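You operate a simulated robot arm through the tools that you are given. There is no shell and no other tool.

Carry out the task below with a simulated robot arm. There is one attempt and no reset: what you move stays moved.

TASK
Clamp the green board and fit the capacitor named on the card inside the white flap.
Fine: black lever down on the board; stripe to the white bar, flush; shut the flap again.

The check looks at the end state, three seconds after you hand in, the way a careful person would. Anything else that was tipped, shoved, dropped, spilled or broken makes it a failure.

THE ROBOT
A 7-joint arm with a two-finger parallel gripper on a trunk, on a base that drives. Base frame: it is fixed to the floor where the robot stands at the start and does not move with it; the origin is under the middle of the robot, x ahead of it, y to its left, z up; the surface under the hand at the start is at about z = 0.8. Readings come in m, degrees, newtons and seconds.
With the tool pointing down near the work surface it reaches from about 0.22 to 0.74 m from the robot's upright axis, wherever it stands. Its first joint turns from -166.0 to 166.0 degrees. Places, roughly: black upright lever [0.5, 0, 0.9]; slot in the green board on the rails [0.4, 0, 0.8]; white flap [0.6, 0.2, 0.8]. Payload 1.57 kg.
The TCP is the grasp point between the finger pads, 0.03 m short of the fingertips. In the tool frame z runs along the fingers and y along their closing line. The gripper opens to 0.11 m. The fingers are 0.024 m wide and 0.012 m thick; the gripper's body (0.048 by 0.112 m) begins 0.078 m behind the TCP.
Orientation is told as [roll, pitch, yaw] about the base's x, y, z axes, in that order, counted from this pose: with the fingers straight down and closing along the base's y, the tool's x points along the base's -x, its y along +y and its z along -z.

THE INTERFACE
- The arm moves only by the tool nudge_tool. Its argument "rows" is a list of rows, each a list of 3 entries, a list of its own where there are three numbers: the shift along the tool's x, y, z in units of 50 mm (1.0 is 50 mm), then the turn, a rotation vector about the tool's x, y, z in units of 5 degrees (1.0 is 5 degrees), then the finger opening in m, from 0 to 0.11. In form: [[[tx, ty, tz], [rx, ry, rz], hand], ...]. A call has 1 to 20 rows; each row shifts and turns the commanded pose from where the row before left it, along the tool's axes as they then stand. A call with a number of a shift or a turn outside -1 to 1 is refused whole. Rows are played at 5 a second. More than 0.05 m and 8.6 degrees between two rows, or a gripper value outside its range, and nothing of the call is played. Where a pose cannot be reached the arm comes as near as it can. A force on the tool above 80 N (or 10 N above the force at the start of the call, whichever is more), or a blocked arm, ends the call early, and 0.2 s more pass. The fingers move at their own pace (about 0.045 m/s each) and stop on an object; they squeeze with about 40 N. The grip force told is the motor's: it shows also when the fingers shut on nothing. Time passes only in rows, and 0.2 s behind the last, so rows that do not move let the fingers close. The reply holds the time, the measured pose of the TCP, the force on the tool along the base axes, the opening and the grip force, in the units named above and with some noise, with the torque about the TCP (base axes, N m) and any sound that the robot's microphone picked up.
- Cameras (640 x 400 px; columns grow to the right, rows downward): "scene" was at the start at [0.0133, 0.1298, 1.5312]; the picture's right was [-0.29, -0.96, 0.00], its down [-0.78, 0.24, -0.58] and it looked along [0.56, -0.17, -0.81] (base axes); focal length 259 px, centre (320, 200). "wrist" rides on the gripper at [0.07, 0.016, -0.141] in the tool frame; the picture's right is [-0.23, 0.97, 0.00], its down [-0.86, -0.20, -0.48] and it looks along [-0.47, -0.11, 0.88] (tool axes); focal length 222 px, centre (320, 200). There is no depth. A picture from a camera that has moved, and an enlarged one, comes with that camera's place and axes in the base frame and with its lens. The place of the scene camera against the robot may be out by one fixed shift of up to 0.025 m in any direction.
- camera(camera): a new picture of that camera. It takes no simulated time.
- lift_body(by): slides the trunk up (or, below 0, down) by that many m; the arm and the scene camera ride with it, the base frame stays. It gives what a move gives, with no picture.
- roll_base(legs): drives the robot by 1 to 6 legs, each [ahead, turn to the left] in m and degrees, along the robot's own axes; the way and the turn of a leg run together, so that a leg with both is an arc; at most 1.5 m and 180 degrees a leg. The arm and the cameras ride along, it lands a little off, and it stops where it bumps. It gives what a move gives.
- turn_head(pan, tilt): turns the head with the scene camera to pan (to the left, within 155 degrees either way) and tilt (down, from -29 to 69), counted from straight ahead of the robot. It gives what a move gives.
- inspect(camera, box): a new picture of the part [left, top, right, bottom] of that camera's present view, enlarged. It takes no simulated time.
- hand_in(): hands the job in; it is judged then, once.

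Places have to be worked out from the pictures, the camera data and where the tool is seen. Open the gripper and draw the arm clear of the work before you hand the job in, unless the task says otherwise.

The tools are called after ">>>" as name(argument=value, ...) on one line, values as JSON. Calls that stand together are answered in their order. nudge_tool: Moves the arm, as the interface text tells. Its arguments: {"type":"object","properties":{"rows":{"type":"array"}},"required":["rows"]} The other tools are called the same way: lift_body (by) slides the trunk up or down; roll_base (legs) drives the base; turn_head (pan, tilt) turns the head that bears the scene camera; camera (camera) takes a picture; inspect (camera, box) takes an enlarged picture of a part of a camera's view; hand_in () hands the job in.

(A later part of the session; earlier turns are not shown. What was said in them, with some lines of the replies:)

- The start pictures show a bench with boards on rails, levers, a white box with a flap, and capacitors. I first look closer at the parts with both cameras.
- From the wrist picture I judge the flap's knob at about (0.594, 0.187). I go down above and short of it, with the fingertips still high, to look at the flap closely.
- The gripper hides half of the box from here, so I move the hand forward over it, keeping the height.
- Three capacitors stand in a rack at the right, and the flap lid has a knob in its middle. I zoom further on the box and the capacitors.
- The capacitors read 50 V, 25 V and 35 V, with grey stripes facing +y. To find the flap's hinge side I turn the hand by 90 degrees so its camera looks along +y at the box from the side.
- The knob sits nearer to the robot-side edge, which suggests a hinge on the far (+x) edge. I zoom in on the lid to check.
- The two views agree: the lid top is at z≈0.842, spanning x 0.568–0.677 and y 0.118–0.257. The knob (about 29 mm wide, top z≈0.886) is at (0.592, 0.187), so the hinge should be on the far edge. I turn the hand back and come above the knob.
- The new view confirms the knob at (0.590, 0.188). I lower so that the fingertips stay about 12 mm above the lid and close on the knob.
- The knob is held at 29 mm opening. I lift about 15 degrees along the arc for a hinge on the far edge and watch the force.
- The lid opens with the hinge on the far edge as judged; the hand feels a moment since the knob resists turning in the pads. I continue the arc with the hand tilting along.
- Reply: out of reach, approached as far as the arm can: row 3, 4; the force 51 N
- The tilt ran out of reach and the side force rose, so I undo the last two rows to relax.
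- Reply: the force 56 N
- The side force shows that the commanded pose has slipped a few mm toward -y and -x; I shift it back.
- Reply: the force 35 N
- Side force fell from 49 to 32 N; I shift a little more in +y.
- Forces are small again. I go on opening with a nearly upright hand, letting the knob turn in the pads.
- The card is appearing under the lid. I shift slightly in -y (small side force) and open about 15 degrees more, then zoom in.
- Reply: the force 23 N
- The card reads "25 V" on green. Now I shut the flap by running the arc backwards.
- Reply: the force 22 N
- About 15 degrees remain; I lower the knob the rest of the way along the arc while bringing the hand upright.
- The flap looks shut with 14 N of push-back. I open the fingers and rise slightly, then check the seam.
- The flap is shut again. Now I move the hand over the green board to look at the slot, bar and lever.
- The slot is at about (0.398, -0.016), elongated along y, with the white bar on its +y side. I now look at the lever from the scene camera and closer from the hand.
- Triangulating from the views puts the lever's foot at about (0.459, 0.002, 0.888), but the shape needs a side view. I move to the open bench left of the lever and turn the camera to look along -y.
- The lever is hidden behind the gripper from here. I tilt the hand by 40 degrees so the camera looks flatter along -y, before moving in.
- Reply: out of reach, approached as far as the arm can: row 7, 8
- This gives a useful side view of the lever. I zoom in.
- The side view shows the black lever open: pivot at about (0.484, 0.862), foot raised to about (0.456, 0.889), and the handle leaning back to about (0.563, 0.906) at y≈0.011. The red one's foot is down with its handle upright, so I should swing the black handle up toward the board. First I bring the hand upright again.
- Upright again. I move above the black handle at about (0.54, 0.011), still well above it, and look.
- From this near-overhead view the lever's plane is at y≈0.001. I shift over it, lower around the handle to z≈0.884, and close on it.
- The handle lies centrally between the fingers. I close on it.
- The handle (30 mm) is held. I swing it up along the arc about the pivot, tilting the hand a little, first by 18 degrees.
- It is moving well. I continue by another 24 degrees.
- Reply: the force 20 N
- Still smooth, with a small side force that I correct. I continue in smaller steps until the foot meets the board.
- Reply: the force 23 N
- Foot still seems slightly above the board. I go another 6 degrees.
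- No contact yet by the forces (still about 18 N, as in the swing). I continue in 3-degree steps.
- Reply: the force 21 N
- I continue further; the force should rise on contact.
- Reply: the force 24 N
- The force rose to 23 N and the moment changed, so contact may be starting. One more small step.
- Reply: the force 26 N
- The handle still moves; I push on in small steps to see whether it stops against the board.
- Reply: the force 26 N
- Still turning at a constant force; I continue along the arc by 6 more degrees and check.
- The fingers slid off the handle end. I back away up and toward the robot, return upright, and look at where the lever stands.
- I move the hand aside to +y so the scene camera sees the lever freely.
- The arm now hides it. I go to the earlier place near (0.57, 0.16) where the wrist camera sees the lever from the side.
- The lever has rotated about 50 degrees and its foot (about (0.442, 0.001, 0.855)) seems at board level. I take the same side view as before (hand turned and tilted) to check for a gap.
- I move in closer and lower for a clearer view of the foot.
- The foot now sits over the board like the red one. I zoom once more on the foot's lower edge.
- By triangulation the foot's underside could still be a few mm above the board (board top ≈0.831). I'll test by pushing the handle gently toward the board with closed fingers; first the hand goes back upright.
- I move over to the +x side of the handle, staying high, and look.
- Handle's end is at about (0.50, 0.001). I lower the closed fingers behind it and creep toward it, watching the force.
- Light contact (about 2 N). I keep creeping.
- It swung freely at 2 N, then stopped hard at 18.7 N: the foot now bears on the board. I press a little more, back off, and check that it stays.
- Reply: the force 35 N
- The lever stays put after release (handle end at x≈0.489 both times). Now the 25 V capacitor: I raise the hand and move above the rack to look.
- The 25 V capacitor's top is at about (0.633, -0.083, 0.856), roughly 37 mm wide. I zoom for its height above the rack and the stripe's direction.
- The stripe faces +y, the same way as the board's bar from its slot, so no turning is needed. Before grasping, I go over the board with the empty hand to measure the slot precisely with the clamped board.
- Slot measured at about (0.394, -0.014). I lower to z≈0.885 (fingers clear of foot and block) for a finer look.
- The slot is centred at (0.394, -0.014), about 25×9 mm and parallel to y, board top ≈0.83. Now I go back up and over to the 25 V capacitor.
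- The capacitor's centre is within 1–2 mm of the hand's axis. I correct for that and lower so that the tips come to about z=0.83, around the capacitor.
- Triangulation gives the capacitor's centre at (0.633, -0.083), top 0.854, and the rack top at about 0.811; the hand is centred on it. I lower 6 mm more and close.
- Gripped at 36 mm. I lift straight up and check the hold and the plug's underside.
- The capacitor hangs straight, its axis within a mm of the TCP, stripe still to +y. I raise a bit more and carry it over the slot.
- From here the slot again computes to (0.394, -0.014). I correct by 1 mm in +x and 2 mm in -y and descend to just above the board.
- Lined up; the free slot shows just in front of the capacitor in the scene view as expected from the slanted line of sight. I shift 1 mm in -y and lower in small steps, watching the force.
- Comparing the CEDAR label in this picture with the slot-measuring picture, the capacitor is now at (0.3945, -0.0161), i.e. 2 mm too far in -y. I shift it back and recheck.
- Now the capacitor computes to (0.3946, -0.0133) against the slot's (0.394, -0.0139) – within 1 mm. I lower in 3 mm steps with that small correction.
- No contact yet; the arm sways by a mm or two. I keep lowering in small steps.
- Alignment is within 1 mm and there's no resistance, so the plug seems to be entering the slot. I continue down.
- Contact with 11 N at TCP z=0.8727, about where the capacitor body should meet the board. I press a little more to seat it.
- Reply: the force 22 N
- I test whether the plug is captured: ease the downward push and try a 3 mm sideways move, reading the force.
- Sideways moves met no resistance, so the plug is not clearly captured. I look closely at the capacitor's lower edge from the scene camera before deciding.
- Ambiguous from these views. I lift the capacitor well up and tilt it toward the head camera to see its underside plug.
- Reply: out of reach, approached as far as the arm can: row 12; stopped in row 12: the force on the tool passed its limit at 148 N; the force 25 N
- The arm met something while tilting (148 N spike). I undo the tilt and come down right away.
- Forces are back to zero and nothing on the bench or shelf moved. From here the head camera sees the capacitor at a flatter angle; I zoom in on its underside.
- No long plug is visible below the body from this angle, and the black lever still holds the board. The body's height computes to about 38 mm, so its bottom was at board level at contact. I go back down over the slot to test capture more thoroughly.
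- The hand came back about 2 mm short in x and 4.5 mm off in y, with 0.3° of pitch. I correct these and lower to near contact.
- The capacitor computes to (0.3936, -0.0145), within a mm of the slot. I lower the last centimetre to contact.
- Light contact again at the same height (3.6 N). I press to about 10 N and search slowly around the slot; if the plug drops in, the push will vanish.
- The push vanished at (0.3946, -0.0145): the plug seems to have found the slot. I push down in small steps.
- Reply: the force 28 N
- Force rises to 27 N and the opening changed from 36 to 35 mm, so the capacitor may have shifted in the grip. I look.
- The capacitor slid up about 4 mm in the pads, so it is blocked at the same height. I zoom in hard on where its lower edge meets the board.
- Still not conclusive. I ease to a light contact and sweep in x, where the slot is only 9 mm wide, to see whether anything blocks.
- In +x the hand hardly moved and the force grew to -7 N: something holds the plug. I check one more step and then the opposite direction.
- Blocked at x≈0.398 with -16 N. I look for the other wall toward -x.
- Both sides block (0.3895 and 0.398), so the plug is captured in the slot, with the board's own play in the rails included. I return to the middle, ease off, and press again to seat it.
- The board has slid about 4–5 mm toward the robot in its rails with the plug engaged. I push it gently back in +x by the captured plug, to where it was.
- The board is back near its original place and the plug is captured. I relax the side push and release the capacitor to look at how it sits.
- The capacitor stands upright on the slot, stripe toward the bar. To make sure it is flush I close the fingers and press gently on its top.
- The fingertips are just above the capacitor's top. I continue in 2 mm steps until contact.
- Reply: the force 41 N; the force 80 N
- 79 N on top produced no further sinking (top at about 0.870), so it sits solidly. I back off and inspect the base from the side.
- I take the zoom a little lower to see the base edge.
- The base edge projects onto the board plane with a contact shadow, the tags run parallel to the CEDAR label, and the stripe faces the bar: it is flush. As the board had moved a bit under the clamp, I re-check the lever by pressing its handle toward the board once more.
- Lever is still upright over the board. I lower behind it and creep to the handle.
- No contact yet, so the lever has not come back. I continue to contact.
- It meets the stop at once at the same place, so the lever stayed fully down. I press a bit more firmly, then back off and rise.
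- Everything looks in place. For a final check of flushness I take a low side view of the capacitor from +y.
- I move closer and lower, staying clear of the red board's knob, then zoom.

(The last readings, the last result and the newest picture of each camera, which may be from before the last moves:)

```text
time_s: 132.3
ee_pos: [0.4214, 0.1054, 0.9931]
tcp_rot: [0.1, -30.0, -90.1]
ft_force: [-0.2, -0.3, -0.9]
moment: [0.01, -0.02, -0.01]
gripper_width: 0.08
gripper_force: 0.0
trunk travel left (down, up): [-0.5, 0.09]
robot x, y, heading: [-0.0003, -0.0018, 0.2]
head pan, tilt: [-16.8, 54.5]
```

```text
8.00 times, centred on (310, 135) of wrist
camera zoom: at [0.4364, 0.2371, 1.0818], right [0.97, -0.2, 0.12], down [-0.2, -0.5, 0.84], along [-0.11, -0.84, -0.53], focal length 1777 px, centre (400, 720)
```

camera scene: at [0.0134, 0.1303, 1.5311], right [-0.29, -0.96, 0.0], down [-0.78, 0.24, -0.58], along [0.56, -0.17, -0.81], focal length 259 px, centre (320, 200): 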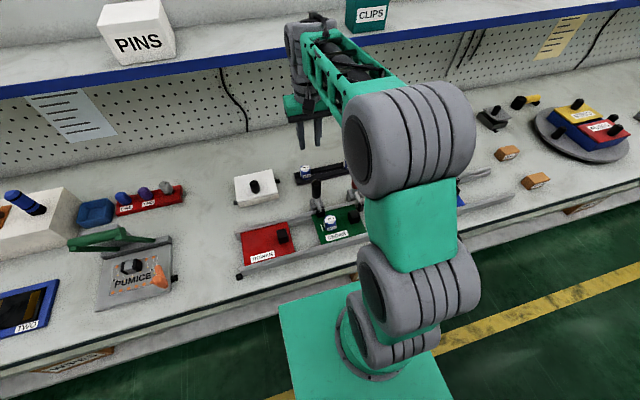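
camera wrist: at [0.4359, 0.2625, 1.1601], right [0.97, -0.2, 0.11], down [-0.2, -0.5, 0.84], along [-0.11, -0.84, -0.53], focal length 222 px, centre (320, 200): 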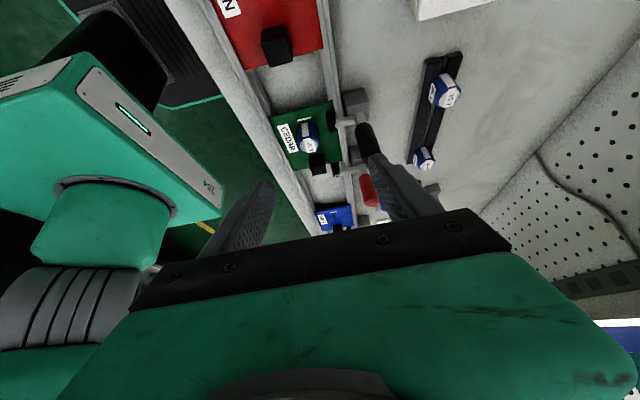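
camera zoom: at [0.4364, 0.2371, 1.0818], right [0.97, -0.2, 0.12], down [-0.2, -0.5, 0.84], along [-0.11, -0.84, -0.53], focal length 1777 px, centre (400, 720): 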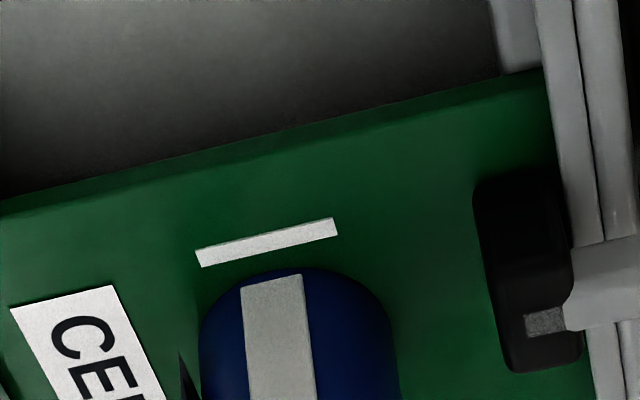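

The side view shows the capacitor seated on the board (within about 1 mm), stripe facing the white bar, with the lever's foot down on the board. I now draw the arm up and clear.

>>> nudge_tool(rows=[[[0, 0, -0.9], [0, 0, 0], 0.08], [[0, 0, -0.9], [0, 1, 0], 0.08], [[0, 0, -0.5], [0, 1, 0], 0.08], [[0, 0, 0], [0, 1, 0], 0.08], [[0, 0, 0], [0, 1, 0], 0.08], [[0, 0, 0], [0, 1, 0], 0.08], [[0, 0, 0], [0, 1, 0], 0.08], [[0, 0, 0], [0, 0, 0], 0.08]])

>>> camera(camera="scene")

>>> inspect(camera="scene", box=[220, 150, 380, 270])

>>> camera(camera="wrist")

```text
time_s: 134.1
ee_pos: [0.419, 0.1639, 1.0942]
tcp_rot: [0.2, 0.1, -90.0]
ft_force: [-0.8, 0.0, 0.8]
moment: [-0.01, -0.03, -0.03]
gripper_width: 0.08
gripper_force: 0.0
trunk travel left (down, up): [-0.5, 0.09]
robot x, y, heading: [-0.0032, 0.0004, 0.1]
head pan, tilt: [-16.8, 54.5]
```

```text
taken
camera scene: at [0.0133, 0.1301, 1.5312], right [-0.29, -0.96, 0.0], down [-0.78, 0.24, -0.58], along [0.56, -0.17, -0.81], focal length 259 px, centre (320, 200)
```

scene: 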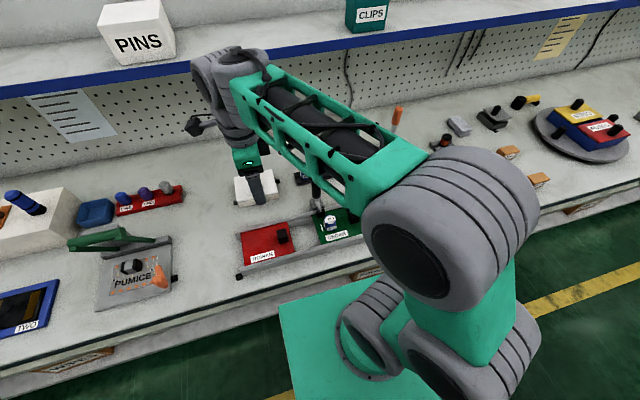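

```text
3.33 times, centred on (300, 210) of scene
camera zoom: at [0.0133, 0.1301, 1.5312], right [-0.29, -0.96, 0.0], down [-0.78, 0.24, -0.58], along [0.56, -0.17, -0.81], focal length 865 px, centre (387, 167)
```

zoom: 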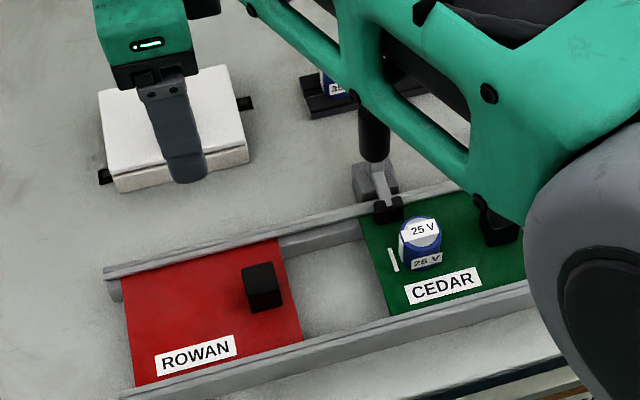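

```text
taken
camera wrist: at [0.4347, 0.2341, 1.236], right [0.97, -0.23, 0.0], down [-0.2, -0.86, 0.48], along [-0.11, -0.47, -0.88], focal length 222 px, centre (320, 200)
```

wrist: 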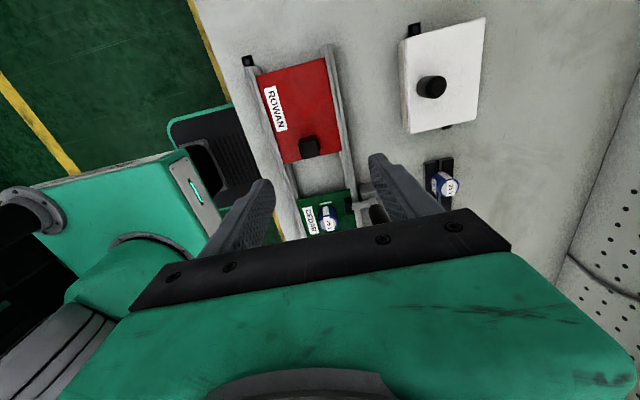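

The flap is shut, the 25 V capacitor is seated with its stripe to the bar, the black lever is down on the green board, and the arm is clear with the gripper open and empty. I hand in.

>>> hand_in()

```text
The job is handed in.
```

I handed the job in with all three parts done. I don't have the check's result.

- **Card:** the card inside the white flap reads "25 V". I shut the flap again after reading it.
- **Clamp:** the black lever is down on the green board. It met a firm stop both times I pressed it (about 35 N and 17 N), and it stayed there when I let go.
- **Capacitor:** the 25 V capacitor is in the slot with its stripe facing the white bar. I judged it flush to within about 1 mm from a side view. Pressing on its top with nearly 79 N did not sink it any further.

Two things happened along the way:

- **Board shift:** the green board slid about 4–5 mm in its rails while I tested the fit. I pushed it back to within about 2 mm of its original place. It slid with the lever already down, so the lever may not be pressing on it very hard.
- **Force spike:** the arm hit a force limit (148 N) once while lifted high. The pictures taken straight afterwards show nothing on the bench or shelf moved.
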